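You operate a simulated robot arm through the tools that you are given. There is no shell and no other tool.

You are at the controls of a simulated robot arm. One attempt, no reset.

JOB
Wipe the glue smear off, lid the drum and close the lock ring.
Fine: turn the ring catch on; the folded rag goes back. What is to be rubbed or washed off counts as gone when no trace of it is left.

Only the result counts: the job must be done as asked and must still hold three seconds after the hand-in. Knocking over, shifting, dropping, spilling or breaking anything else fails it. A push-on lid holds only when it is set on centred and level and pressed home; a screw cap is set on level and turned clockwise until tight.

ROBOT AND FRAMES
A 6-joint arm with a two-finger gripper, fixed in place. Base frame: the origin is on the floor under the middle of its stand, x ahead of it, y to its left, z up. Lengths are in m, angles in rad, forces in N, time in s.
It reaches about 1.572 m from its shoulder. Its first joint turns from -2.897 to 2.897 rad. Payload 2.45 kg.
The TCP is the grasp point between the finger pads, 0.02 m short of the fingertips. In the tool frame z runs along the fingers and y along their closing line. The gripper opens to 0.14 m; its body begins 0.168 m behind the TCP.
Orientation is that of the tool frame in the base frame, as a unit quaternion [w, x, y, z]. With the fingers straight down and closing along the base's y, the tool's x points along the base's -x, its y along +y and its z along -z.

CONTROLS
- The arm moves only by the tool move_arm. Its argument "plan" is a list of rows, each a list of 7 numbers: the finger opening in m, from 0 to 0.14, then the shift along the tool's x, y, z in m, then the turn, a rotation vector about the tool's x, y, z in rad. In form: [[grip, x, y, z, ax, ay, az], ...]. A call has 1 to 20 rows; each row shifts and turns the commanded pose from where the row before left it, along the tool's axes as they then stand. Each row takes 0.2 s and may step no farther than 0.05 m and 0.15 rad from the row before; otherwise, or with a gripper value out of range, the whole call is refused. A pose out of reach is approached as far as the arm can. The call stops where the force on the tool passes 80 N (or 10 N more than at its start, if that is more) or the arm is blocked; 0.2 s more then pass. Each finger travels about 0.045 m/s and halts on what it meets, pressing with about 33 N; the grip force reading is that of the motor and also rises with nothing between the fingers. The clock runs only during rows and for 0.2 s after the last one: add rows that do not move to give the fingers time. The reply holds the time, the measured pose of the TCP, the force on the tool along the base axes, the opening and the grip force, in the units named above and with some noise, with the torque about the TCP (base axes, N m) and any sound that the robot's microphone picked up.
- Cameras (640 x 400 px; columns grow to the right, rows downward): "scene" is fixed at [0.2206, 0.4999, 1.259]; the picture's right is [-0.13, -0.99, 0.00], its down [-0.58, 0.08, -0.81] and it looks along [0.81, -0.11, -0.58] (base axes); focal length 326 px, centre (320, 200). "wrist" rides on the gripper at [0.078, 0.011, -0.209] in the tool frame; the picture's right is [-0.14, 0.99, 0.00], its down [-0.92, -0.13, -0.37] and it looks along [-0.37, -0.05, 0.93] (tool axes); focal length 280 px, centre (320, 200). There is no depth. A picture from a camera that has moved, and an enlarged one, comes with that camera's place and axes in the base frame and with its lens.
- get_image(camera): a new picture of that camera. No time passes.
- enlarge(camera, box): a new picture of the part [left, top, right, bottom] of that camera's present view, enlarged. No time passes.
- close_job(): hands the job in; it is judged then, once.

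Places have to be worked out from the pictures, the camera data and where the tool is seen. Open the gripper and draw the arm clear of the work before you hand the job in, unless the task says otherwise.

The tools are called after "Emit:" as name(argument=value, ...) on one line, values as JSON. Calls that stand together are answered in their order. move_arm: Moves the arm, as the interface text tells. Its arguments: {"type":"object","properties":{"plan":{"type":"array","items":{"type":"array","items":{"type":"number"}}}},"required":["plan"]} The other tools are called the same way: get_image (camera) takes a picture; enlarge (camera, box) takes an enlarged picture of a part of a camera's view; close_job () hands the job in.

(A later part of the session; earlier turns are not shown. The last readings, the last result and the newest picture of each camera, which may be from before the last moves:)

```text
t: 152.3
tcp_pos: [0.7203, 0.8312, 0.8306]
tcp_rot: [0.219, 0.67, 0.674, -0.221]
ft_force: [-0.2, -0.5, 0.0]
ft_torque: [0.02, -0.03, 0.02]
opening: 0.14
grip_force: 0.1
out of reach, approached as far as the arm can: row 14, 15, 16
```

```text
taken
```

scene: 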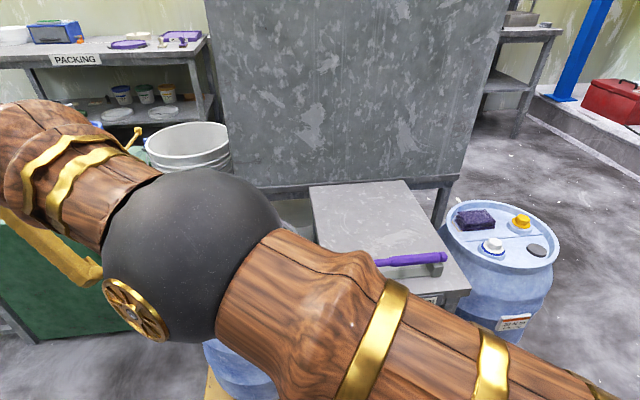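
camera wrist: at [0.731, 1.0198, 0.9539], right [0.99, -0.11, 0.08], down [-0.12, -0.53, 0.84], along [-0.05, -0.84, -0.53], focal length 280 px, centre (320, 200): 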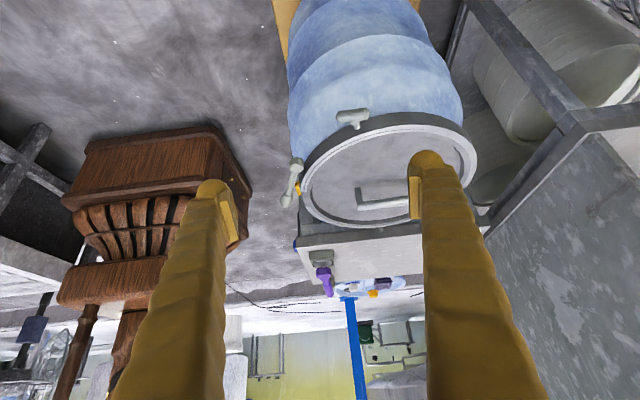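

Emit:
enlarge(camera="wrist", box=[320, 90, 390, 145])

Emit:
enlarge(camera="wrist", box=[270, 60, 480, 240])

```text
7.27 times, centred on (355, 118) of wrist
camera zoom: at [0.731, 1.0198, 0.9539], right [0.99, -0.11, 0.08], down [-0.12, -0.53, 0.84], along [-0.05, -0.84, -0.53], focal length 2039 px, centre (66, 800)
```

zoom: 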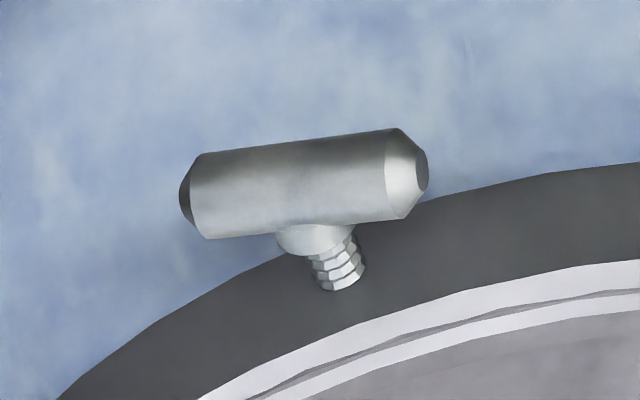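

```text
2.22 times, centred on (375, 150) of wrist
camera zoom: at [0.731, 1.0198, 0.9539], right [0.99, -0.11, 0.08], down [-0.12, -0.53, 0.84], along [-0.05, -0.84, -0.53], focal length 623 px, centre (198, 311)
```

zoom: 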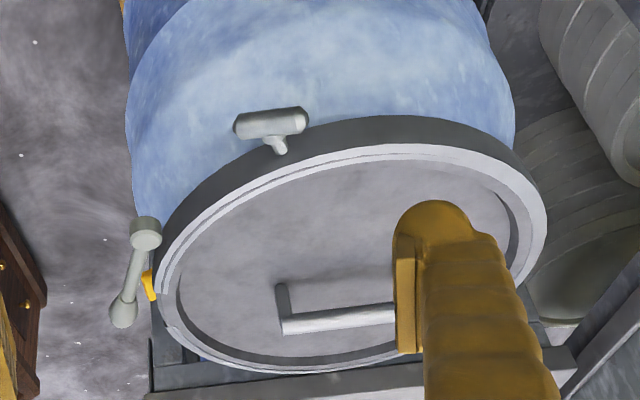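

Seen from outside, the T barrel now lies almost along the ring's tangent (about 100°), with its stem holding on the ring. I return to the upright tool pose to test whether it has a stop just beyond.

Emit:
move_arm(plan=[[0.14, 0, 0, 0, 0, 0.14, 0], [0.14, 0, 0, 0, 0, 0.14, 0], [0.14, 0, 0, 0, 0, 0.14, 0], [0.14, 0, 0, 0, 0, 0.14, 0], [0.1, 0, 0, 0, 0, 0.14, 0], [0.05, 0, 0, 0, 0, 0, -0.15], [0.0, 0, 0, 0, 0, 0, -0.15], [0.0, 0, 0, 0, 0, 0, -0.15], [0.0, 0, 0, 0, 0, 0, -0.15], [0.0, 0, 0, 0, 0, 0, -0.15], [0.0, 0, 0, 0, 0, 0, -0.15], [0.0, 0, 0, 0, 0, 0, -0.15], [0.0, 0, 0, 0, 0, 0, -0.15], [0.0, 0, 0, 0, 0, 0, -0.15], [0.0, 0, 0, 0, 0, 0, -0.15], [0.0, 0, 0, 0, 0, 0, -0.0708], [0.0, 0, 0, 0, 0, 0, 0]])

Emit:
get_image(camera="scene")

Emit:
get_image(camera="wrist")

```text
t: 155.9
tcp_pos: [0.7207, 0.8317, 0.8306]
tcp_rot: [-0.003, -0.002, 0.999, 0.035]
ft_force: [-0.4, -0.2, -0.3]
ft_torque: [0.0, -0.03, 0.01]
opening: 0.0
grip_force: 29.0
```

```text
taken
```

scene: 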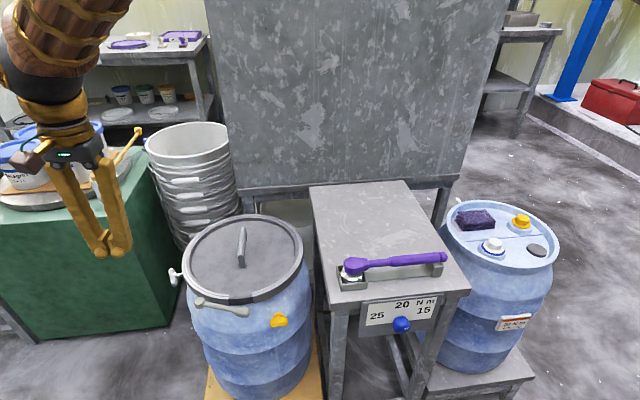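

```text
taken
camera wrist: at [0.6435, 0.8299, 1.0412], right [0.13, 0.99, 0.07], down [0.92, -0.15, 0.35], along [0.36, 0.01, -0.93], focal length 280 px, centre (320, 200)
```

wrist: 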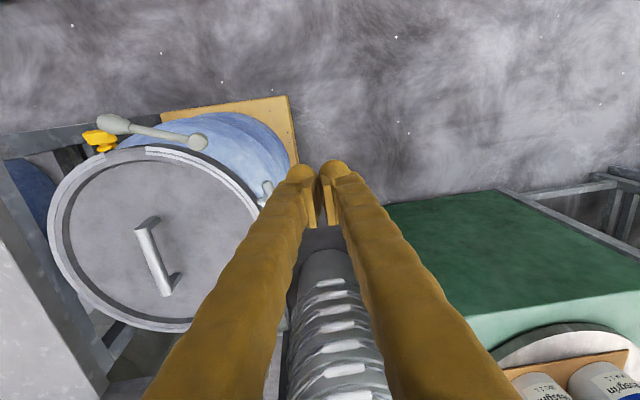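

Emit:
move_arm(plan=[[0.0, 0, 0, 0, 0.07, -0.006, 0], [0.0, -0.011, -0.028, 0, 0, 0, 0], [0.0, -0.011, -0.0275, 0, 0, 0, 0], [0.0, 0, 0, 0.03, 0, 0, 0], [0.0, 0, 0, 0.03, 0, 0, 0], [0.0, 0, 0, 0.03, 0, 0, 0], [0.0, 0, 0, 0.03, 0, 0, 0], [0.0, 0, 0, 0, 0, 0, 0]])

Emit:
enlarge(camera="scene", box=[150, 240, 210, 300])

```text
t: 157.7
tcp_pos: [0.743, 0.7749, 0.7125]
tcp_rot: [0.0, -0.002, 1.0, -0.001]
ft_force: [-0.2, -0.3, 0.5]
ft_torque: [0.0, 0.0, -0.02]
opening: 0.0
grip_force: 29.4
```

```text
6.67 times, centred on (180, 270) of scene
camera zoom: at [0.2206, 0.4999, 1.259], right [-0.13, -0.99, 0.0], down [-0.58, 0.08, -0.81], along [0.81, -0.11, -0.58], focal length 2174 px, centre (1253, -267)
```

zoom: 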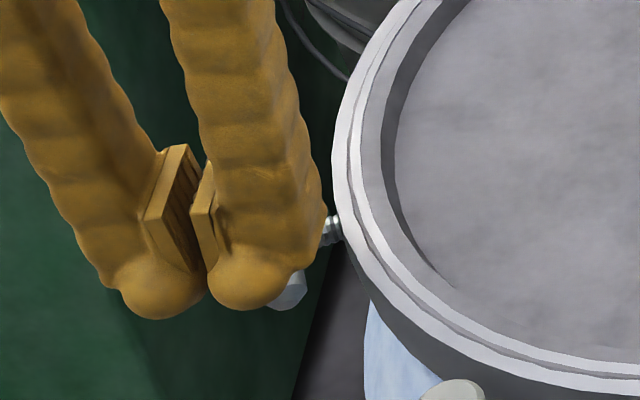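

Emit:
move_arm(plan=[[0.0, 0, 0, 0.008, 0, 0, 0], [0.0, 0, 0, 0.003, 0, 0, 0], [0.0, 0, 0, 0.002, 0, 0, 0], [0.0, 0, 0, 0, 0, 0, 0]])

Emit:
move_arm(plan=[[0.0, 0, 0, 0.001, 0, 0, 0], [0.0, 0, 0, 0.001, 0, 0, 0], [0.0, 0, 0, 0, 0, 0, 0]])

```text
t: 158.7
tcp_pos: [0.7444, 0.7751, 0.6977]
tcp_rot: [-0.001, -0.001, 1.0, -0.001]
ft_force: [-3.4, -2.2, 4.9]
ft_torque: [-0.09, 0.03, -0.05]
opening: 0.0
grip_force: 30.0
```

```text
t: 159.5
tcp_pos: [0.7426, 0.776, 0.6972]
tcp_rot: [-0.001, -0.001, 1.0, -0.001]
ft_force: [-14.6, -0.9, 10.9]
ft_torque: [-0.1, 0.06, -0.12]
opening: 0.0
grip_force: 30.0
```

Emit:
move_arm(plan=[[0.0, 0, 0, 0.001, 0, 0, 0], [0.0, 0, 0, 0.001, 0, 0, 0], [0.0, 0, 0, 0, 0, 0, 0]])

Emit:
enlarge(camera="scene", box=[150, 240, 210, 300])

```text
t: 160.3
tcp_pos: [0.7421, 0.7761, 0.6946]
tcp_rot: [-0.001, -0.002, 1.0, -0.002]
ft_force: [-44.3, -15.1, 29.7]
ft_torque: [-0.36, 0.14, -0.6]
opening: 0.0
grip_force: 29.4
```

```text
6.67 times, centred on (180, 270) of scene
camera zoom: at [0.2206, 0.4999, 1.259], right [-0.13, -0.99, 0.0], down [-0.58, 0.08, -0.81], along [0.81, -0.11, -0.58], focal length 2174 px, centre (1253, -267)
```

zoom: 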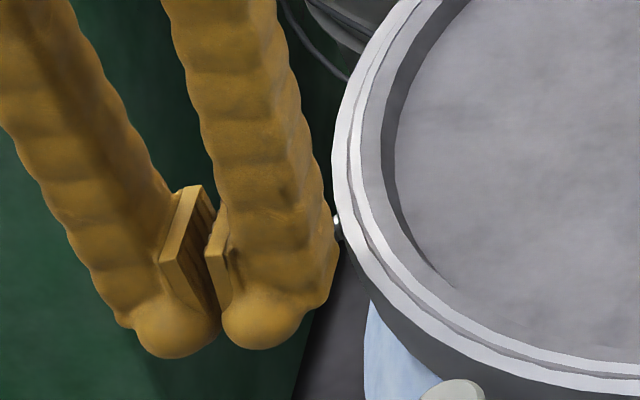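

The force rises steeply now (54 N) — this looks like a stop. I back off and look at the T's angle again.

Emit:
move_arm(plan=[[0.0, 0.003, 0, -0.01, 0, 0, 0], [0.0, 0, 0, -0.03, 0, 0, 0], [0.0, 0, 0.025, -0.03, 0, 0, 0], [0.0, 0, 0.04, -0.02, 0, 0, 0], [0.0, 0.02, 0.02, 0, 0, 0, 0], [0.0, 0, 0, 0, 0, 0, 0]])

Emit:
enlarge(camera="scene", box=[165, 260, 195, 285])

Emit:
get_image(camera="wrist")

Emit:
enlarge(camera="scene", box=[150, 220, 310, 340])

```text
t: 161.7
tcp_pos: [0.7223, 0.861, 0.785]
tcp_rot: [0.0, 0.0, 1.0, -0.001]
ft_force: [0.4, 0.8, -0.6]
ft_torque: [-0.01, -0.01, -0.02]
opening: 0.0002
grip_force: 28.9
```

```text
16.00 times, centred on (180, 272) of scene
camera zoom: at [0.2206, 0.4999, 1.259], right [-0.13, -0.99, 0.0], down [-0.58, 0.08, -0.81], along [0.81, -0.11, -0.58], focal length 5218 px, centre (2560, -960)
```

zoom: 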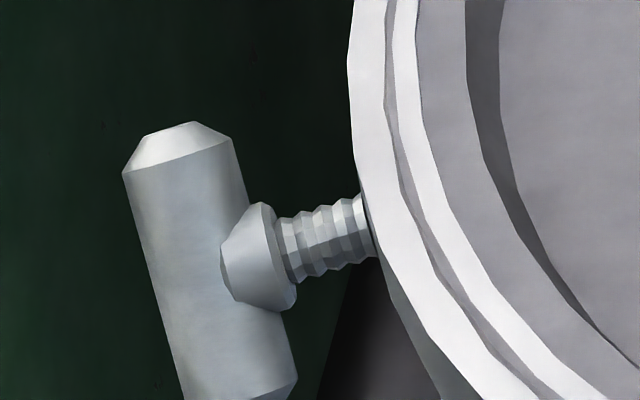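

```text
taken
camera wrist: at [0.6427, 0.8738, 0.9948], right [0.14, 0.99, 0.0], down [0.92, -0.12, 0.37], along [0.36, -0.05, -0.93], focal length 280 px, centre (320, 200)
```

wrist: 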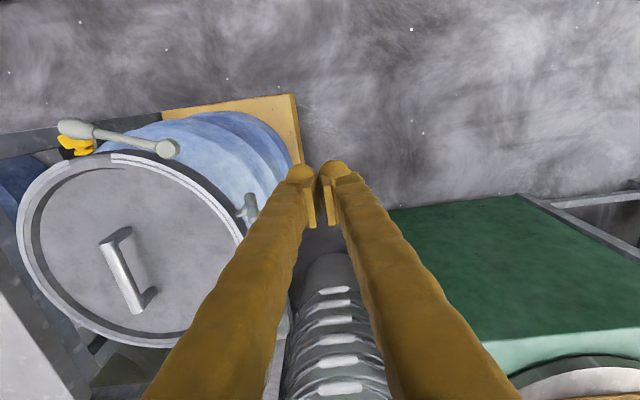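

```text
3.33 times, centred on (230, 280) of scene
camera zoom: at [0.2206, 0.4999, 1.259], right [-0.13, -0.99, 0.0], down [-0.58, 0.08, -0.81], along [0.81, -0.11, -0.58], focal length 1087 px, centre (620, -67)
```

zoom: 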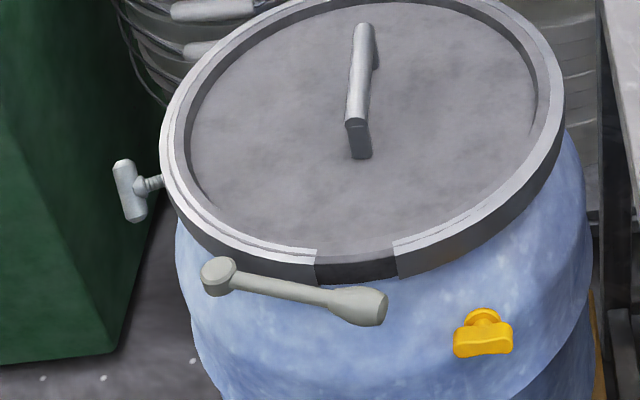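

The T has turned further still (about 125°) without a definite stop. I zoom in more to see whether it is also advancing on its thread.

Emit:
enlarge(camera="scene", box=[170, 264, 190, 284])

Emit:
enlarge(camera="wrist", box=[230, 185, 270, 220])

Emit:
enlarge(camera="wrist", box=[40, 105, 180, 175])

```text
16.00 times, centred on (180, 274) of scene
camera zoom: at [0.2206, 0.4999, 1.259], right [-0.13, -0.99, 0.0], down [-0.58, 0.08, -0.81], along [0.81, -0.11, -0.58], focal length 5218 px, centre (2560, -984)
```

zoom: 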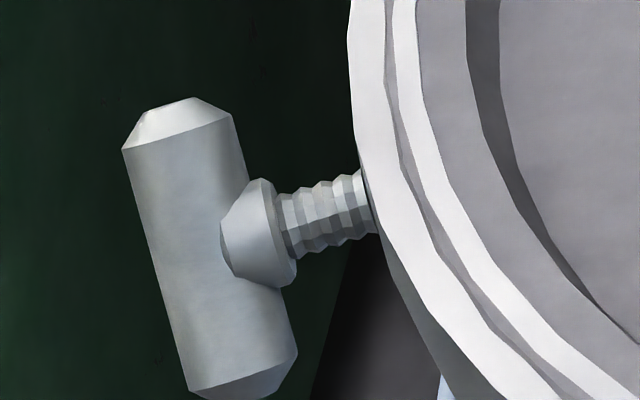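

```text
11.43 times, centred on (250, 202) of wrist
camera zoom: at [0.6427, 0.8738, 0.9948], right [0.14, 0.99, 0.0], down [0.92, -0.12, 0.37], along [0.36, -0.05, -0.93], focal length 3204 px, centre (1120, 171)
```

zoom: 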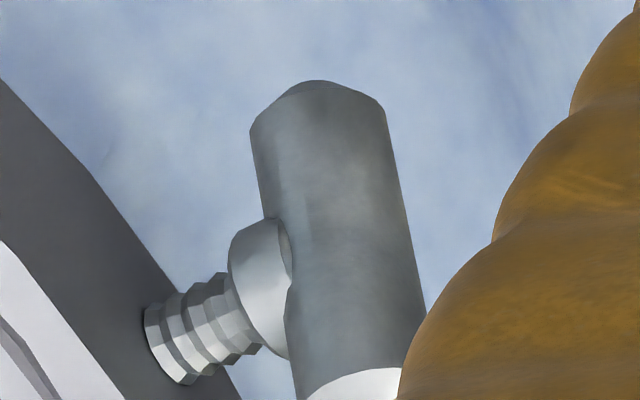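

```text
4.57 times, centred on (110, 140) of wrist
camera zoom: at [0.6427, 0.8738, 0.9948], right [0.14, 0.99, 0.0], down [0.92, -0.12, 0.37], along [0.36, -0.05, -0.93], focal length 1282 px, centre (1280, 474)
```

zoom: 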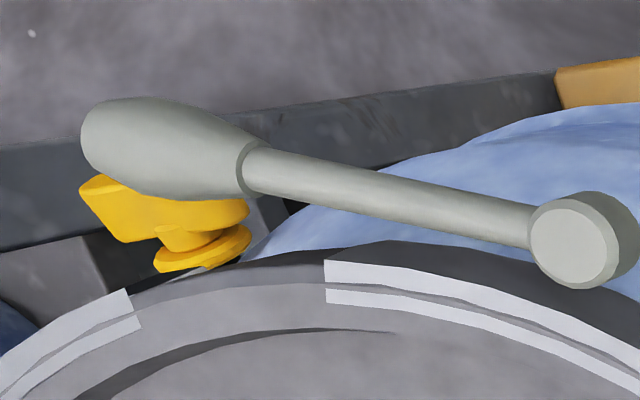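

The T only rotates; it does not advance on its thread. I keep turning it the same (clockwise from outside) way to find out whether it has an end stop: next sweep pushes its other end over from the +x side.

Emit:
move_arm(plan=[[0.0, -0.04, -0.02, 0, 0, 0, 0], [0.0, -0.041, -0.02, 0, 0, 0, 0], [0.0, 0, -0.034, 0, 0, 0, 0], [0.0, 0, 0, 0.03, 0, 0, 0], [0.0, 0, 0, 0.03, 0, 0, 0], [0.0, 0, 0, 0.016, 0, 0, 0], [0.0, 0, 0, 0, 0, 0, 0]])

Emit:
enlarge(camera="scene", box=[150, 240, 210, 300])

Emit:
enlarge(camera="wrist", box=[240, 80, 380, 220])

```text
t: 163.3
tcp_pos: [0.8, 0.7876, 0.7065]
tcp_rot: [0.0, -0.001, 1.0, -0.001]
ft_force: [0.0, -0.1, 0.1]
ft_torque: [0.0, -0.04, 0.02]
opening: 0.0002
grip_force: 29.2
```

```text
6.67 times, centred on (180, 270) of scene
camera zoom: at [0.2206, 0.4999, 1.259], right [-0.13, -0.99, 0.0], down [-0.58, 0.08, -0.81], along [0.81, -0.11, -0.58], focal length 2174 px, centre (1253, -267)
```

zoom: 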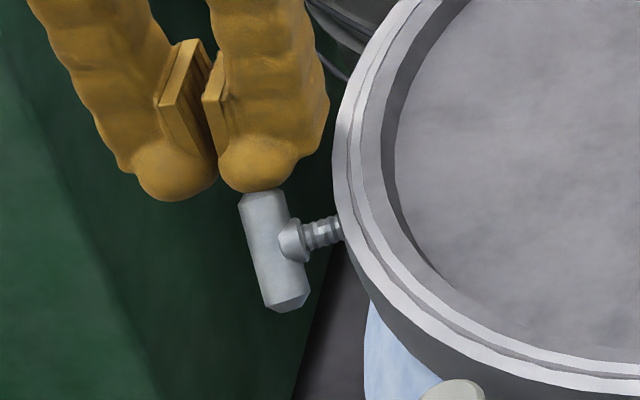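

```text
2.86 times, centred on (310, 150) of wrist
camera zoom: at [0.7223, 0.8003, 0.9166], right [0.14, 0.99, 0.0], down [0.92, -0.12, 0.37], along [0.36, -0.05, -0.93], focal length 801 px, centre (349, 343)
```

zoom: 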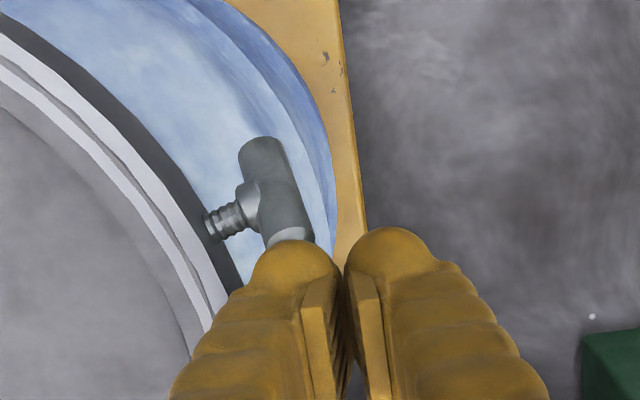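

Emit:
move_arm(plan=[[0.0, 0.003, 0, 0, 0, 0, 0], [0.0, 0.003, 0, 0, 0, 0, 0], [0.0, 0.003, 0, 0, 0, 0, 0], [0.0, 0.003, 0, 0, 0, 0, 0], [0.0, 0.003, 0, 0, 0, 0, 0], [0.0, 0, 0, 0, 0, 0, 0]])

Emit:
enlarge(camera="scene", box=[150, 240, 210, 300])

```text
t: 164.6
tcp_pos: [0.7895, 0.7887, 0.714]
tcp_rot: [0.004, -0.001, 1.0, 0.002]
ft_force: [3.9, 0.6, 7.8]
ft_torque: [-0.09, 0.03, 0.03]
opening: 0.0003
grip_force: 29.0
stopped in row 6: the force on the tool passed its limit at 83 N (the readings are from after the stop); the commanded pose is now the measured one
```

```text
6.67 times, centred on (180, 270) of scene
camera zoom: at [0.2206, 0.4999, 1.259], right [-0.13, -0.99, 0.0], down [-0.58, 0.08, -0.81], along [0.81, -0.11, -0.58], focal length 2174 px, centre (1253, -267)
```

zoom: 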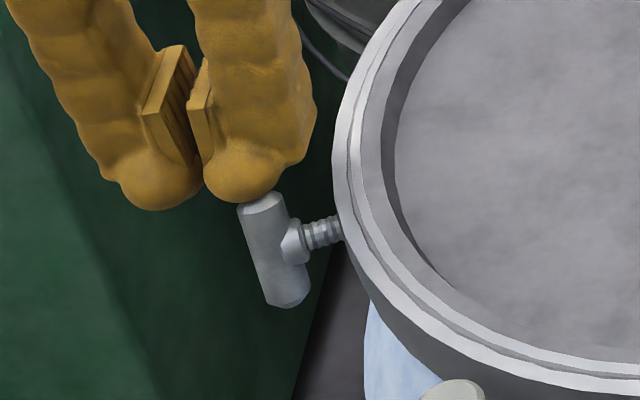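

Emit:
move_arm(plan=[[0.0, -0.004, 0, 0, 0.006, 0.008, 0], [0.0, 0.003, 0, 0, 0, 0, 0], [0.0, 0.003, 0, 0, 0, 0, 0], [0.0, 0.002, 0, 0, 0, 0, 0], [0.0, 0, 0, 0, 0, 0, 0]])

Emit:
enlarge(camera="scene", box=[150, 240, 210, 300])

```text
t: 165.8
tcp_pos: [0.7863, 0.7868, 0.7151]
tcp_rot: [0.0, -0.001, 1.0, -0.001]
ft_force: [16.7, -5.9, 32.9]
ft_torque: [-0.42, 0.13, 0.23]
opening: 0.0
grip_force: 29.9
```

```text
6.67 times, centred on (180, 270) of scene
camera zoom: at [0.2206, 0.4999, 1.259], right [-0.13, -0.99, 0.0], down [-0.58, 0.08, -0.81], along [0.81, -0.11, -0.58], focal length 2174 px, centre (1253, -267)
```

zoom: 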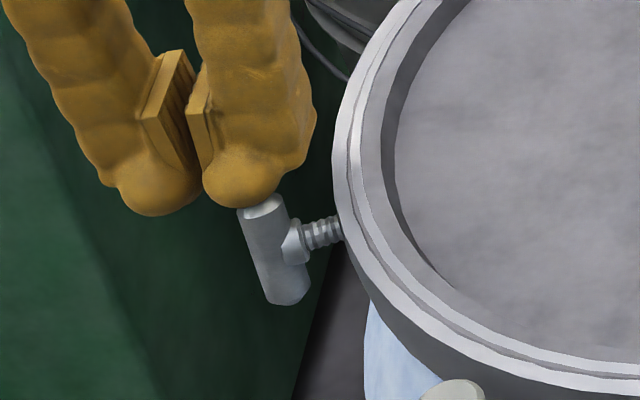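

Emit:
move_arm(plan=[[0.0, -0.003, 0, -0.003, 0, 0, 0], [0.0, 0.003, 0, 0, 0, 0, 0], [0.0, 0.003, 0, 0, 0, 0, 0], [0.0, 0.003, 0, 0, 0, 0, 0], [0.0, 0, 0, 0, 0, 0, 0]])

Emit:
enlarge(camera="scene", box=[150, 240, 210, 300])

```text
t: 167.0
tcp_pos: [0.779, 0.7879, 0.7171]
tcp_rot: [0.0, -0.001, 1.0, -0.002]
ft_force: [7.1, -2.8, 20.2]
ft_torque: [-0.26, 0.08, 0.14]
opening: 0.0
grip_force: 29.3
```

```text
6.67 times, centred on (180, 270) of scene
camera zoom: at [0.2206, 0.4999, 1.259], right [-0.13, -0.99, 0.0], down [-0.58, 0.08, -0.81], along [0.81, -0.11, -0.58], focal length 2174 px, centre (1253, -267)
```

zoom: 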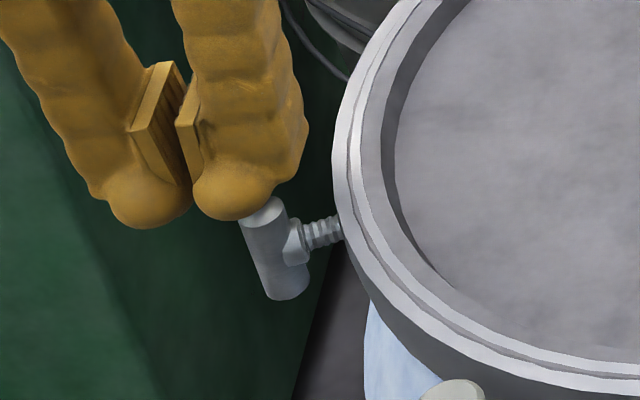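

Emit:
move_arm(plan=[[0.0, 0, 0, -0.015, 0, 0, 0], [0.0, -0.03, 0, 0, 0, 0, 0], [0.0, 0, 0, 0.018, 0, 0, 0], [0.0, 0, 0, 0.005, 0, 0, 0], [0.0, 0.01, 0, 0, 0, 0, 0], [0.0, 0.005, 0, 0, 0, 0, 0], [0.0, 0.003, 0, 0, 0, 0, 0], [0.0, 0.003, 0, 0, 0, 0, 0], [0.0, 0.003, 0, 0, 0, 0, 0], [0.0, 0.003, 0, 0, 0, 0, 0], [0.0, 0, 0, 0, 0, 0, 0]])

Emit:
enlarge(camera="scene", box=[150, 240, 210, 300])

```text
t: 169.4
tcp_pos: [0.7822, 0.787, 0.7076]
tcp_rot: [-0.001, -0.001, 1.0, -0.001]
ft_force: [0.6, 0.9, 1.5]
ft_torque: [0.0, 0.0, -0.04]
opening: 0.0001
grip_force: 29.3
```

```text
6.67 times, centred on (180, 270) of scene
camera zoom: at [0.2206, 0.4999, 1.259], right [-0.13, -0.99, 0.0], down [-0.58, 0.08, -0.81], along [0.81, -0.11, -0.58], focal length 2174 px, centre (1253, -267)
```

zoom: 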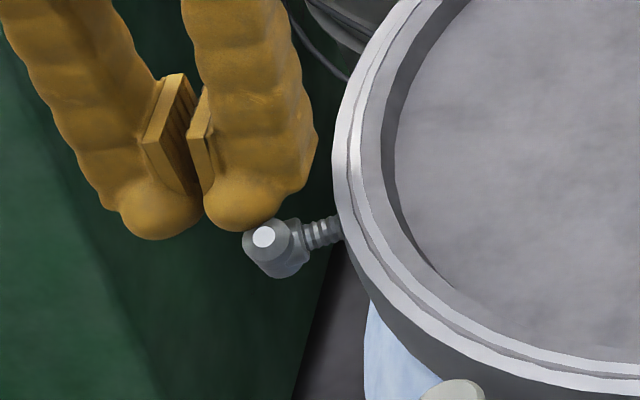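

Emit:
enlarge(camera="scene", box=[165, 260, 195, 285])

Emit:
enlarge(camera="wrist", box=[240, 120, 310, 180])

```text
16.00 times, centred on (180, 272) of scene
camera zoom: at [0.2206, 0.4999, 1.259], right [-0.13, -0.99, 0.0], down [-0.58, 0.08, -0.81], along [0.81, -0.11, -0.58], focal length 5218 px, centre (2560, -960)
```

zoom: 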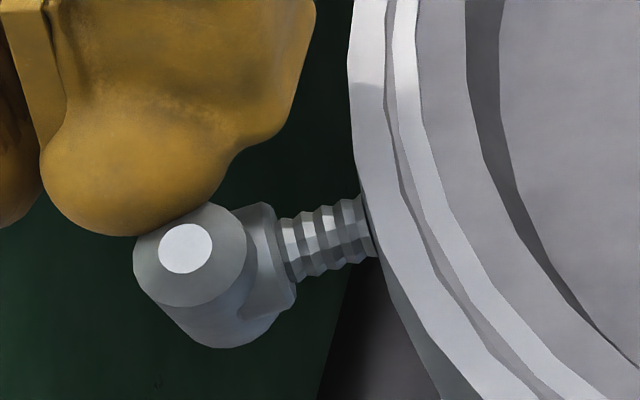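

```text
6.67 times, centred on (275, 150) of wrist
camera zoom: at [0.7042, 0.8006, 0.918], right [0.14, 0.99, 0.0], down [0.92, -0.12, 0.37], along [0.36, -0.05, -0.93], focal length 1869 px, centre (620, 533)
```

zoom: 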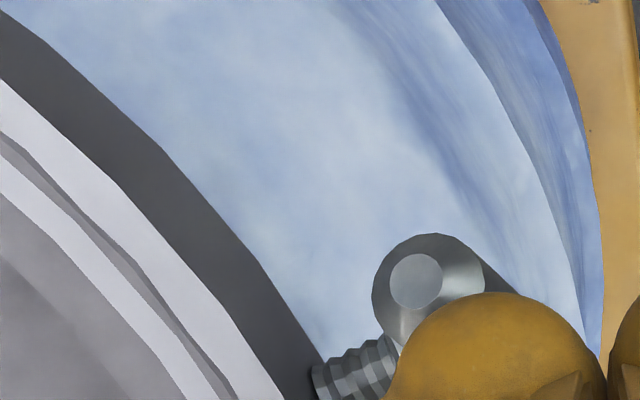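

The T still turns lightly past 205° with no travel and no stop, so it behaves like a multi-turn part. I continue with a combined path: sweep the top over, press it down, then push the lower end back under, completing another half turn.

Emit:
move_arm(plan=[[0.0, 0.006, 0.003, 0, 0, 0, 0], [0.0, 0.006, 0, 0, 0, 0, 0], [0.0, 0.006, 0, 0, 0, 0, 0], [0.0, 0.006, 0, 0, 0, 0, 0], [0.0, 0.006, 0, 0, 0, 0, 0], [0.0, 0.005, 0, 0.002, 0, 0, 0], [0.0, 0.005, 0, 0.004, 0, 0, 0], [0.0, 0, 0, 0.004, 0, 0, 0], [0.0, 0, 0, 0, 0, 0, 0]])

Emit:
enlarge(camera="scene", box=[150, 240, 210, 300])

```text
t: 171.4
tcp_pos: [0.7407, 0.7918, 0.6991]
tcp_rot: [-0.001, -0.001, 1.0, 0.0]
ft_force: [-5.9, 21.9, 21.4]
ft_torque: [-0.02, -0.39, 0.05]
opening: 0.0002
grip_force: 30.1
```

```text
6.67 times, centred on (180, 270) of scene
camera zoom: at [0.2206, 0.4999, 1.259], right [-0.13, -0.99, 0.0], down [-0.58, 0.08, -0.81], along [0.81, -0.11, -0.58], focal length 2174 px, centre (1253, -267)
```

zoom: 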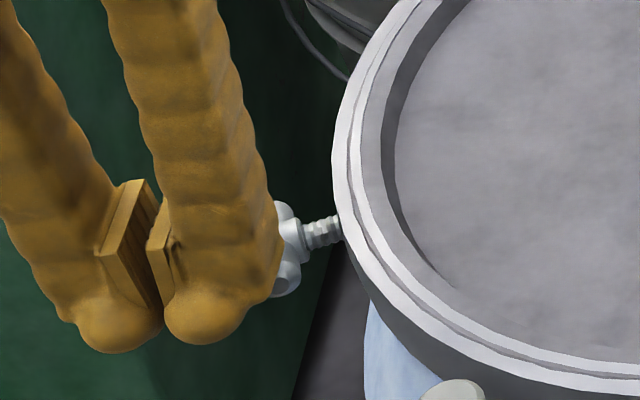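

Emit:
move_arm(plan=[[0.0, 0, 0, -0.012, 0, 0, 0], [0.0, 0, -0.015, 0, 0, 0, 0], [0.0, 0, 0, 0.006, 0, 0, 0], [0.0, 0, 0, 0.004, 0, 0, 0], [0.0, 0, 0, 0.003, 0, 0, 0], [0.0, 0, 0, 0, 0, 0, 0]])

Emit:
enlarge(camera="scene", box=[150, 240, 210, 300])

```text
t: 172.8
tcp_pos: [0.7419, 0.7728, 0.6975]
tcp_rot: [-0.002, -0.001, 1.0, -0.002]
ft_force: [-4.9, -0.6, 4.8]
ft_torque: [-0.06, 0.01, -0.06]
opening: 0.0002
grip_force: 29.2
```

```text
6.67 times, centred on (180, 270) of scene
camera zoom: at [0.2206, 0.4999, 1.259], right [-0.13, -0.99, 0.0], down [-0.58, 0.08, -0.81], along [0.81, -0.11, -0.58], focal length 2174 px, centre (1253, -267)
```

zoom: 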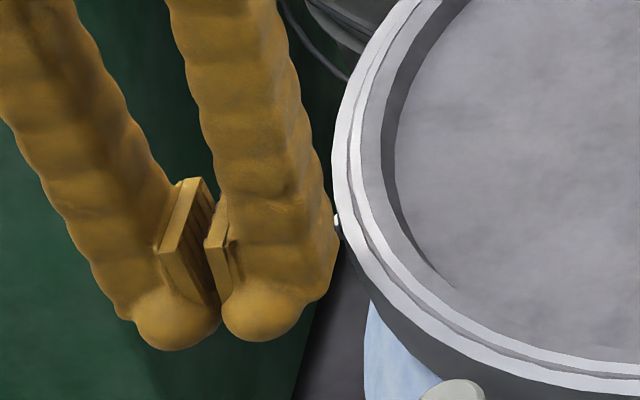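

Emit:
move_arm(plan=[[0.0, 0.004, 0, -0.003, 0, 0, 0], [0.0, 0.016, 0.008, 0, 0, 0, 0], [0.0, 0, 0, 0.008, 0, 0, 0], [0.0, 0, 0, 0.01, 0, 0, 0], [0.0, 0, 0, 0.003, 0, 0, 0], [0.0, -0.005, 0, 0, 0, 0, 0], [0.0, -0.005, 0, 0, 0, 0, 0], [0.0, -0.005, 0, 0, 0, 0, 0], [0.0, -0.004, 0, 0, 0, 0, 0], [0.0, -0.003, 0, 0, 0, 0, 0], [0.0, 0, 0, 0, 0, 0, 0]])

Emit:
enlarge(camera="scene", box=[150, 240, 210, 300])

Emit:
enlarge(camera="wrist", box=[240, 120, 380, 260])

```text
t: 174.6
tcp_pos: [0.7323, 0.7888, 0.6811]
tcp_rot: [-0.001, -0.002, 1.0, 0.0]
ft_force: [-3.4, 4.2, 1.8]
ft_torque: [0.06, 0.0, 0.0]
opening: 0.0
grip_force: 29.3
stopped in row 9: the force on the tool passed its limit at 88 N (the readings are from after the stop); the commanded pose is now the measured one
```

```text
6.67 times, centred on (180, 270) of scene
camera zoom: at [0.2206, 0.4999, 1.259], right [-0.13, -0.99, 0.0], down [-0.58, 0.08, -0.81], along [0.81, -0.11, -0.58], focal length 2174 px, centre (1253, -267)
```

zoom: 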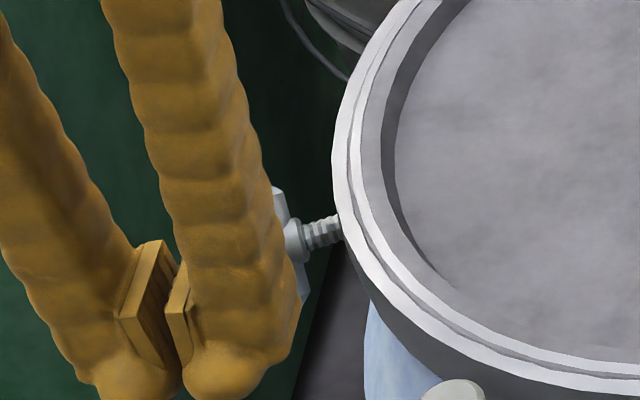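

```text
2.86 times, centred on (310, 190) of wrist
camera zoom: at [0.6543, 0.8011, 0.8912], right [0.13, 0.99, 0.0], down [0.92, -0.12, 0.36], along [0.36, -0.05, -0.93], focal length 801 px, centre (349, 229)
```

zoom: 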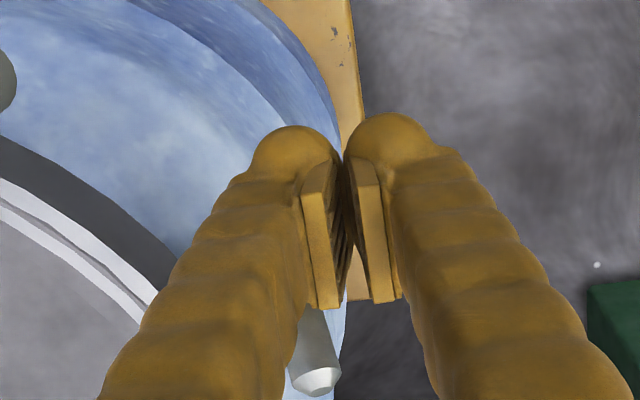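

Pushing the lower end back was blocked at this angle, so I stop forcing it. I retreat and take a close look at the yellow knob and lever tip from the front before deciding how to go on.

Emit:
move_arm(plan=[[0.0, 0.01, 0.01, 0, 0, 0, 0], [0.0, 0.01, 0.01, -0.03, 0, 0, 0], [0.03, 0, 0, -0.045, 0, 0, 0], [0.06, 0, 0, -0.045, 0, 0, 0], [0.1, 0.035, -0.035, 0, 0, 0, 0], [0.14, 0.035, -0.035, 0, 0, 0, 0], [0.14, 0.035, -0.035, 0, 0, 0, 0], [0.14, 0.035, -0.035, 0, 0, 0, 0], [0.14, 0.02, -0.04, 0, 0, 0, 0], [0.14, 0.0, -0.045, 0, 0, 0, 0], [0.14, 0.0, -0.03, 0.03, 0, 0, 0], [0.14, 0, 0, 0, 0, 0, 0]])

Emit:
get_image(camera="wrist")

Emit:
enlarge(camera="wrist", box=[250, 130, 410, 250])

Emit:
enlarge(camera="scene", box=[160, 255, 200, 295])

```text
t: 177.2
tcp_pos: [0.5547, 0.5504, 0.7705]
tcp_rot: [-0.003, -0.001, 1.0, 0.0]
ft_force: [-1.0, 0.7, 0.3]
ft_torque: [-0.03, 0.02, 0.01]
opening: 0.1399
grip_force: 0.1
```

```text
taken
camera wrist: at [0.4768, 0.5634, 0.9805], right [0.13, 0.99, 0.0], down [0.92, -0.12, 0.36], along [0.36, -0.05, -0.93], focal length 280 px, centre (320, 200)
```

wrist: 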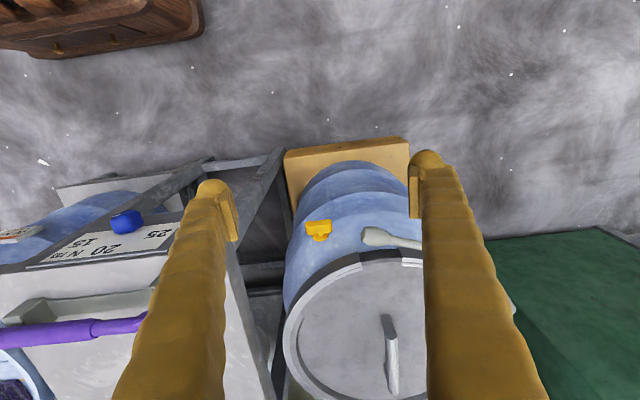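

```text
3.33 times, centred on (330, 190) of wrist
camera zoom: at [0.4768, 0.5634, 0.9805], right [0.13, 0.99, 0.0], down [0.92, -0.12, 0.36], along [0.36, -0.05, -0.93], focal length 935 px, centre (287, 233)
```

zoom: 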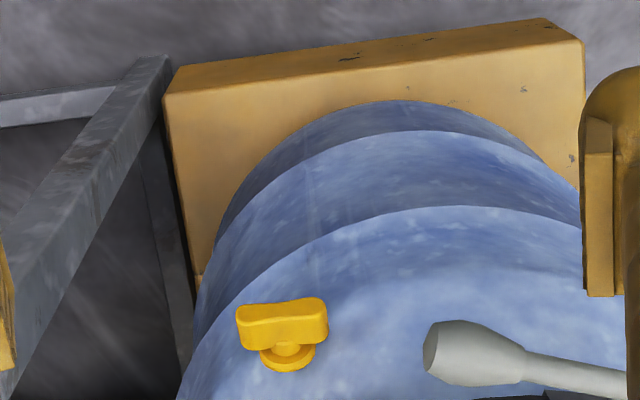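

```text
10.00 times, centred on (180, 275) of scene
camera zoom: at [0.2206, 0.4999, 1.259], right [-0.13, -0.99, 0.0], down [-0.58, 0.08, -0.81], along [0.81, -0.11, -0.58], focal length 3261 px, centre (1720, -550)
```

zoom: 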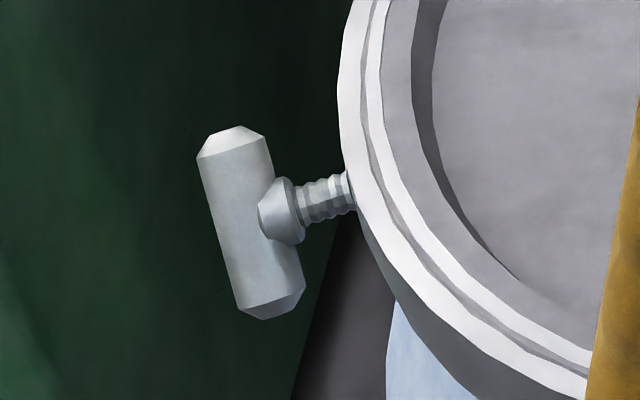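

Emit:
enlarge(camera="wrist", box=[285, 240, 425, 330])

Emit:
enlarge(camera="scene", box=[205, 270, 295, 320])

Emit:
enlarge(camera="scene", box=[270, 210, 310, 270])

```text
4.44 times, centred on (355, 285) of wrist
camera zoom: at [0.4768, 0.5634, 0.9805], right [0.13, 0.99, 0.0], down [0.92, -0.12, 0.36], along [0.36, -0.05, -0.93], focal length 1246 px, centre (164, -178)
```

zoom: 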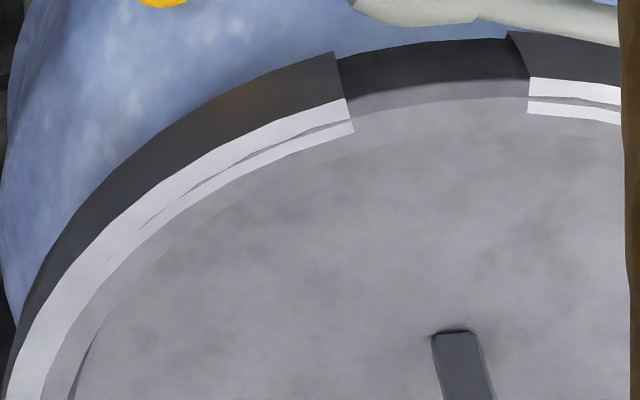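

```text
7.11 times, centred on (250, 295) of scene
camera zoom: at [0.2206, 0.4999, 1.259], right [-0.13, -0.99, 0.0], down [-0.58, 0.08, -0.81], along [0.81, -0.11, -0.58], focal length 2319 px, centre (818, -476)
```

zoom: 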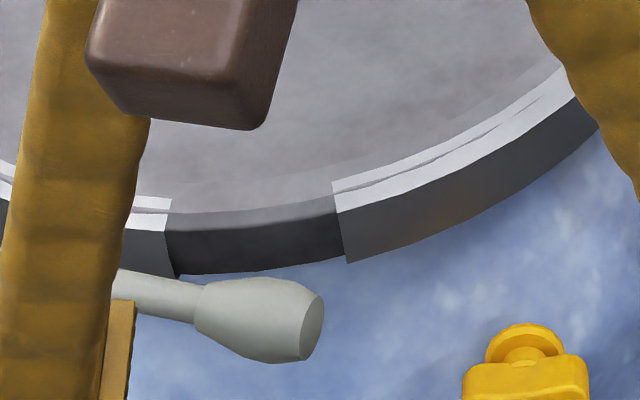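

```text
6.67 times, centred on (290, 240) of scene
camera zoom: at [0.2206, 0.4999, 1.259], right [-0.13, -0.99, 0.0], down [-0.58, 0.08, -0.81], along [0.81, -0.11, -0.58], focal length 2174 px, centre (520, -67)
```

zoom: 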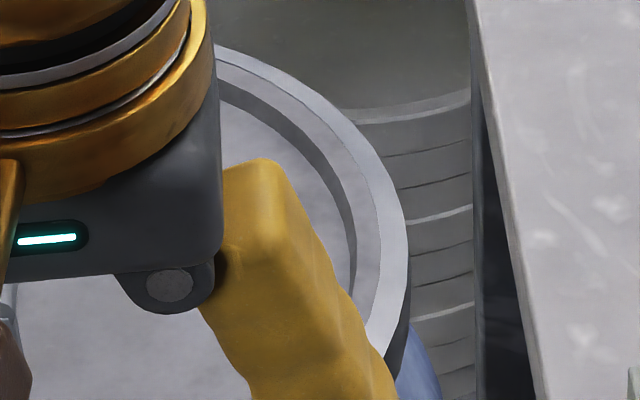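

The lid's bead shows through the ring flange a bit more at the front-left than elsewhere, so I'll press the lid once more at its left (+y) and front-left parts to be sure it's fully home.

Emit:
move_arm(plan=[[0.1, -0.04, 0.025, -0.01, 0.0, 0.0, 0], [0.06, -0.04, 0.025, 0, 0, 0, 0], [0.02, -0.045, 0.02, 0, 0, 0, 0], [0.0, -0.045, 0.02, 0, 0, 0, 0], [0.0, -0.045, 0.02, 0, 0, 0, 0], [0.0, -0.042, 0.03, 0, 0, 0, 0], [0.0, 0, 0, 0.03, 0, 0, 0], [0.0, 0, 0, 0.03, 0, 0, 0], [0.0, 0, 0, 0.013, 0, 0, 0], [0.0, 0, 0, 0, 0, 0, 0]])

Emit:
get_image(camera="wrist")

```text
refused: row 6 steps farther than a row can; nothing moved
```

```text
taken
camera wrist: at [0.4768, 0.5634, 0.9805], right [0.13, 0.99, 0.0], down [0.92, -0.12, 0.36], along [0.36, -0.05, -0.93], focal length 280 px, centre (320, 200)
```

wrist: 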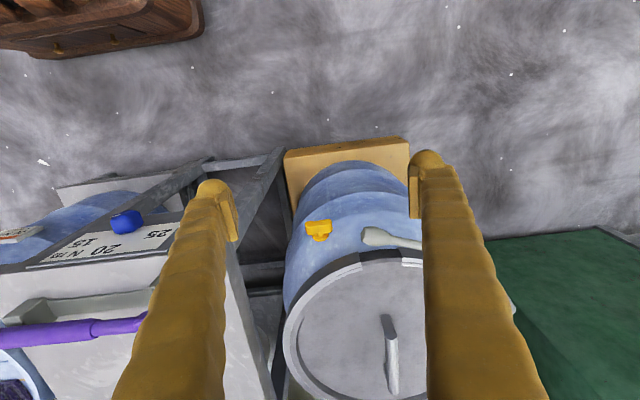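

Emit:
move_arm(plan=[[0.1, -0.04, 0.025, -0.01, 0.0, 0.0, 0], [0.06, -0.042, 0.025, 0, 0, 0, 0], [0.02, -0.043, 0.022, 0, 0, 0, 0], [0.0, -0.043, 0.022, 0, 0, 0, 0], [0.0, -0.043, 0.022, 0, 0, 0, 0], [0.0, -0.043, 0.022, 0, 0, 0, 0], [0.0, -0.003, 0.002, 0.03, 0, 0, 0], [0.0, 0, 0, 0.03, 0, 0, 0], [0.0, 0, 0, 0.013, 0, 0, 0], [0.0, 0, 0, 0, 0, 0, 0]])

Emit:
get_image(camera="wrist")

```text
t: 179.4
tcp_pos: [0.8099, 0.6941, 0.708]
tcp_rot: [-0.002, -0.001, 1.0, 0.0]
ft_force: [0.4, -0.5, 0.8]
ft_torque: [-0.02, 0.0, 0.01]
opening: 0.0
grip_force: 29.3
```

```text
taken
camera wrist: at [0.7323, 0.7078, 0.9177], right [0.13, 0.99, 0.0], down [0.92, -0.12, 0.36], along [0.36, -0.05, -0.93], focal length 280 px, centre (320, 200)
```

wrist: 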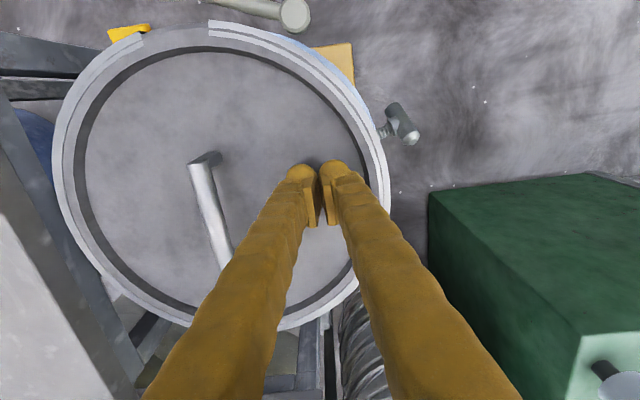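

Emit:
move_arm(plan=[[0.0, 0, 0, 0.005, 0, 0, 0], [0.0, 0, 0, 0.002, 0, 0, 0], [0.0, 0, 0, 0.002, 0, 0, 0], [0.0, 0, 0, 0.0015, 0, 0, 0], [0.0, 0, 0, 0.0015, 0, 0, 0], [0.0, 0, 0, 0.0015, 0, 0, 0], [0.0, 0, 0, 0, 0, 0, 0]])

Emit:
enlarge(camera="wrist", box=[200, 10, 400, 140])

```text
t: 180.6
tcp_pos: [0.8113, 0.6958, 0.7003]
tcp_rot: [0.0, -0.003, 1.0, 0.001]
ft_force: [-1.8, 0.2, 13.6]
ft_torque: [-0.07, 0.03, 0.1]
opening: 0.006
grip_force: 29.3
stopped in row 5: the force on the tool passed its limit at 86 N (the readings are from after the stop); the commanded pose is now the measured one
```

```text
3.08 times, centred on (300, 75) of wrist
camera zoom: at [0.7322, 0.7071, 0.9119], right [0.13, 0.99, 0.0], down [0.92, -0.12, 0.37], along [0.37, -0.05, -0.93], focal length 863 px, centre (382, 585)
```

zoom: 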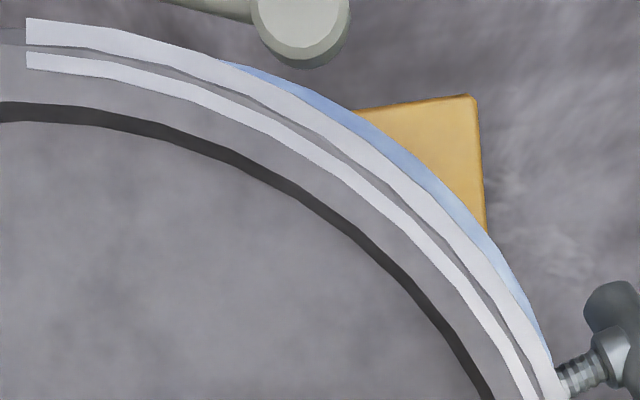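

Emit:
enlarge(camera="wrist", box=[40, 10, 240, 140])

Emit:
enlarge(camera="wrist", box=[40, 140, 240, 270])

Emit:
enlarge(camera="wrist", box=[60, 220, 260, 340])

Emit:
enlarge(camera="wrist", box=[340, 120, 420, 330])

```text
3.08 times, centred on (140, 75) of wrist
camera zoom: at [0.7322, 0.7071, 0.9119], right [0.13, 0.99, 0.0], down [0.92, -0.12, 0.37], along [0.37, -0.05, -0.93], focal length 863 px, centre (874, 585)
```

zoom: 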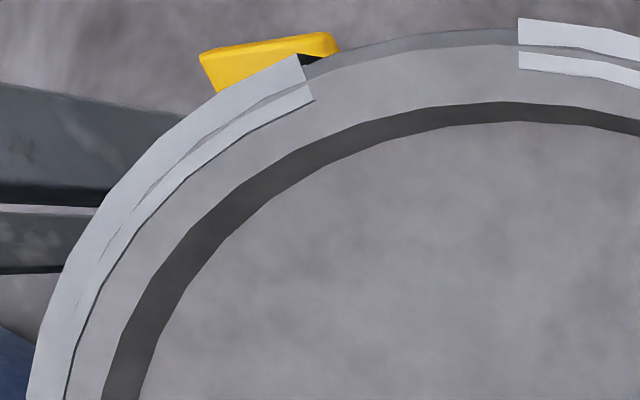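

```text
3.08 times, centred on (140, 205) of wrist
camera zoom: at [0.7322, 0.7071, 0.9119], right [0.13, 0.99, 0.0], down [0.92, -0.12, 0.37], along [0.37, -0.05, -0.93], focal length 863 px, centre (874, 185)
```

zoom: 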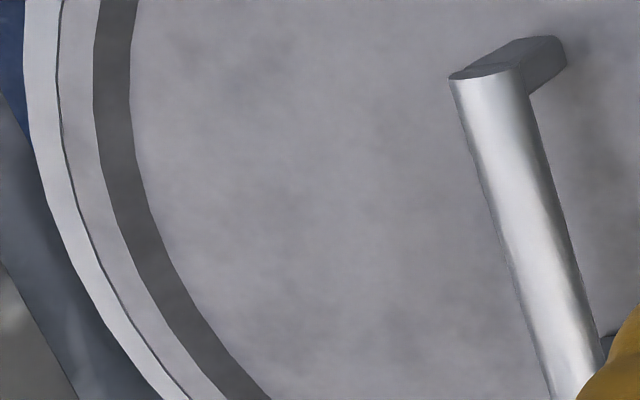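

```text
3.20 times, centred on (160, 280) of wrist
camera zoom: at [0.7322, 0.7071, 0.9119], right [0.13, 0.99, 0.0], down [0.92, -0.12, 0.37], along [0.37, -0.05, -0.93], focal length 897 px, centre (832, -56)
```

zoom: 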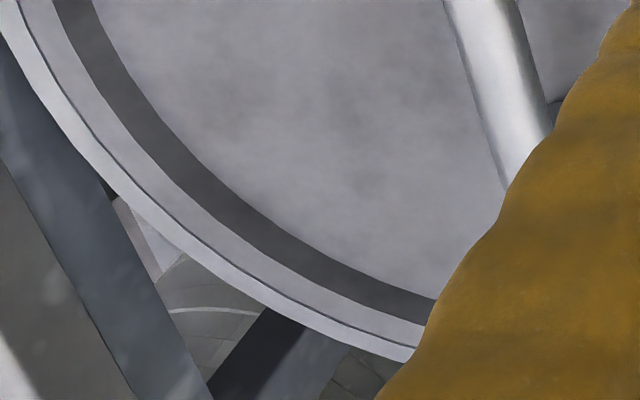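

```text
1.90 times, centred on (380, 225) of wrist
camera zoom: at [0.7322, 0.7071, 0.9119], right [0.13, 0.99, 0.0], down [0.92, -0.12, 0.37], along [0.37, -0.05, -0.93], focal length 534 px, centre (206, 152)
```

zoom: 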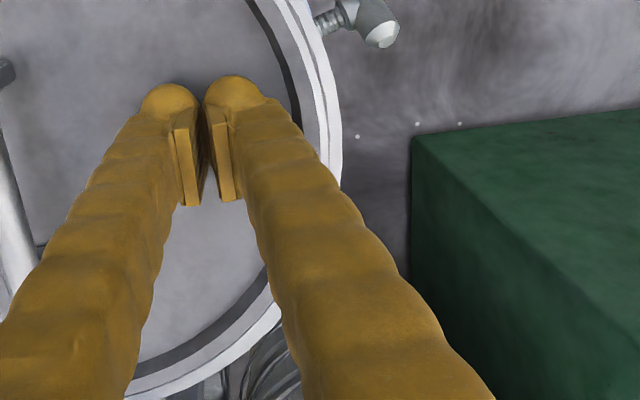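

On the right (-y) and far sides the lid's rim sits slightly above the ring flange, so I also press there: first at (0.82, 0.525).

Emit:
move_arm(plan=[[0.0, 0, 0, -0.03, 0, 0, 0], [0.0, 0, 0, -0.04, 0, 0, 0], [0.0, 0, -0.045, -0.01, 0, 0, 0], [0.0, 0, -0.045, 0, 0, 0, 0], [0.0, 0, -0.045, 0, 0, 0, 0], [0.0, -0.006, -0.036, 0, 0, 0, 0], [0.0, 0, 0, 0.035, 0, 0, 0], [0.0, 0, 0, 0.035, 0, 0, 0], [0.0, 0, 0, 0.005, 0, 0, 0], [0.0, 0, 0, 0, 0, 0, 0]])

Emit:
move_arm(plan=[[0.0, 0, 0, 0.003, 0, 0, 0], [0.0, 0, 0, 0.002, 0, 0, 0], [0.0, 0, 0, 0.002, 0, 0, 0], [0.0, 0, 0, 0.0015, 0, 0, 0], [0.0, 0, 0, 0.0015, 0, 0, 0], [0.0, 0, 0, 0, 0, 0, 0]])

Emit:
get_image(camera="wrist")

```text
t: 182.8
tcp_pos: [0.816, 0.5245, 0.7064]
tcp_rot: [-0.001, -0.002, 1.0, 0.001]
ft_force: [-0.1, -0.4, 0.1]
ft_torque: [0.01, 0.01, 0.02]
opening: 0.0
grip_force: 28.8
```

```text
t: 183.8
tcp_pos: [0.8176, 0.5245, 0.7017]
tcp_rot: [0.0, -0.002, 1.0, 0.003]
ft_force: [-2.5, -2.6, 15.3]
ft_torque: [-0.08, 0.04, 0.04]
opening: 0.0061
grip_force: 29.6
stopped in row 5: the force on the tool passed its limit at 86 N (the readings are from after the stop); the commanded pose is now the measured one
```

```text
taken
camera wrist: at [0.739, 0.537, 0.9118], right [0.13, 0.99, 0.0], down [0.92, -0.13, 0.37], along [0.37, -0.04, -0.93], focal length 280 px, centre (320, 200)
```

wrist: 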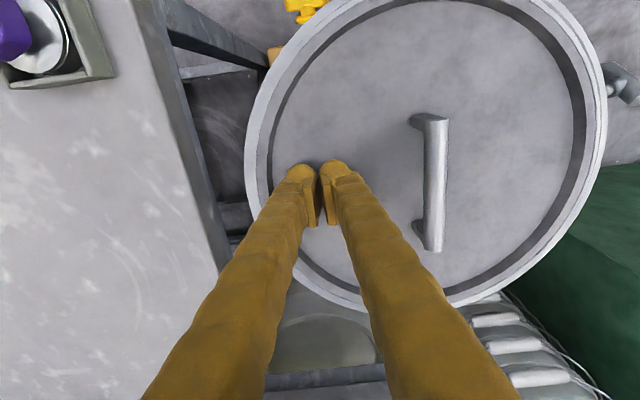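

The lid reads level everywhere (plate heights within about 2 mm noise) and doesn't yield at 86 N. Now a check on the lever: I'll touch it lightly from above and drag outward, to see whether it is held or free in the closed position.

Emit:
move_arm(plan=[[0.0, 0, 0, -0.03, 0, 0.0, 0], [0.0, 0.01, 0, -0.045, 0, 0, 0], [0.0, 0.042, 0.022, 0, 0, 0, 0], [0.0, 0.042, 0.022, 0, 0, 0, 0], [0.0, 0.042, 0.022, 0, 0, 0, 0], [0.0, 0.034, 0.021, 0, 0, 0, 0], [0.0, 0, 0, 0.03, 0, 0, 0], [0.0, 0, 0, 0.015, 0, 0, 0], [0.0, 0, 0, 0, 0, 0, 0]])

Emit:
get_image(camera="wrist")

Emit:
enlarge(camera="scene", box=[170, 250, 290, 340])

```text
t: 185.8
tcp_pos: [0.6473, 0.6108, 0.7319]
tcp_rot: [0.001, -0.002, 1.0, 0.002]
ft_force: [0.3, 0.4, 0.2]
ft_torque: [-0.03, -0.08, 0.0]
opening: 0.0
grip_force: 29.5
```

```text
taken
camera wrist: at [0.5686, 0.6211, 0.9417], right [0.13, 0.99, 0.0], down [0.92, -0.13, 0.37], along [0.37, -0.05, -0.93], focal length 280 px, centre (320, 200)
```

wrist: 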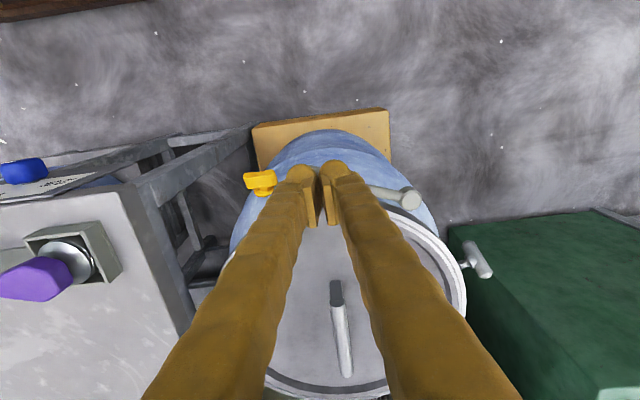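

```text
4.44 times, centred on (230, 295) of scene
camera zoom: at [0.2206, 0.4999, 1.259], right [-0.13, -0.99, 0.0], down [-0.58, 0.08, -0.81], along [0.81, -0.11, -0.58], focal length 1449 px, centre (720, -222)
```

zoom: 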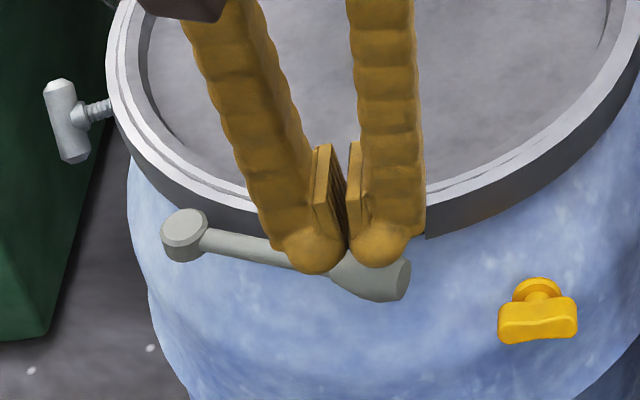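

Emit:
move_arm(plan=[[0.0, 0, 0, 0.008, 0, 0, 0], [0.0, 0, 0, 0.004, 0, 0, 0], [0.0, 0, 0, 0.002, 0, 0, 0], [0.0, 0, 0, 0, 0, 0, 0]])

```text
t: 186.8
tcp_pos: [0.6473, 0.6098, 0.7187]
tcp_rot: [0.001, -0.002, 1.0, 0.002]
ft_force: [-0.3, 0.3, -0.7]
ft_torque: [-0.01, -0.04, 0.0]
opening: 0.0
grip_force: 28.9
```

Emit:
move_arm(plan=[[0.0, 0, 0, 0.0015, 0, 0, 0], [0.0, 0, 0, 0.0015, 0, 0, 0], [0.0, 0, 0, 0, 0, 0, 0]])

```text
t: 187.6
tcp_pos: [0.6482, 0.6102, 0.7147]
tcp_rot: [0.001, -0.001, 1.0, 0.002]
ft_force: [0.0, 0.2, 0.6]
ft_torque: [0.02, -0.03, 0.0]
opening: 0.0
grip_force: 29.8
```

Emit:
move_arm(plan=[[0.0, 0, 0, 0.0015, 0, 0, 0], [0.0, 0, 0, 0.0015, 0, 0, 0], [0.0, 0, 0, 0, 0, 0, 0]])

```text
t: 188.4
tcp_pos: [0.6473, 0.6118, 0.7132]
tcp_rot: [0.001, -0.002, 1.0, 0.002]
ft_force: [-5.0, -4.8, 28.3]
ft_torque: [-0.35, 0.11, 0.01]
opening: 0.0002
grip_force: 29.0
```

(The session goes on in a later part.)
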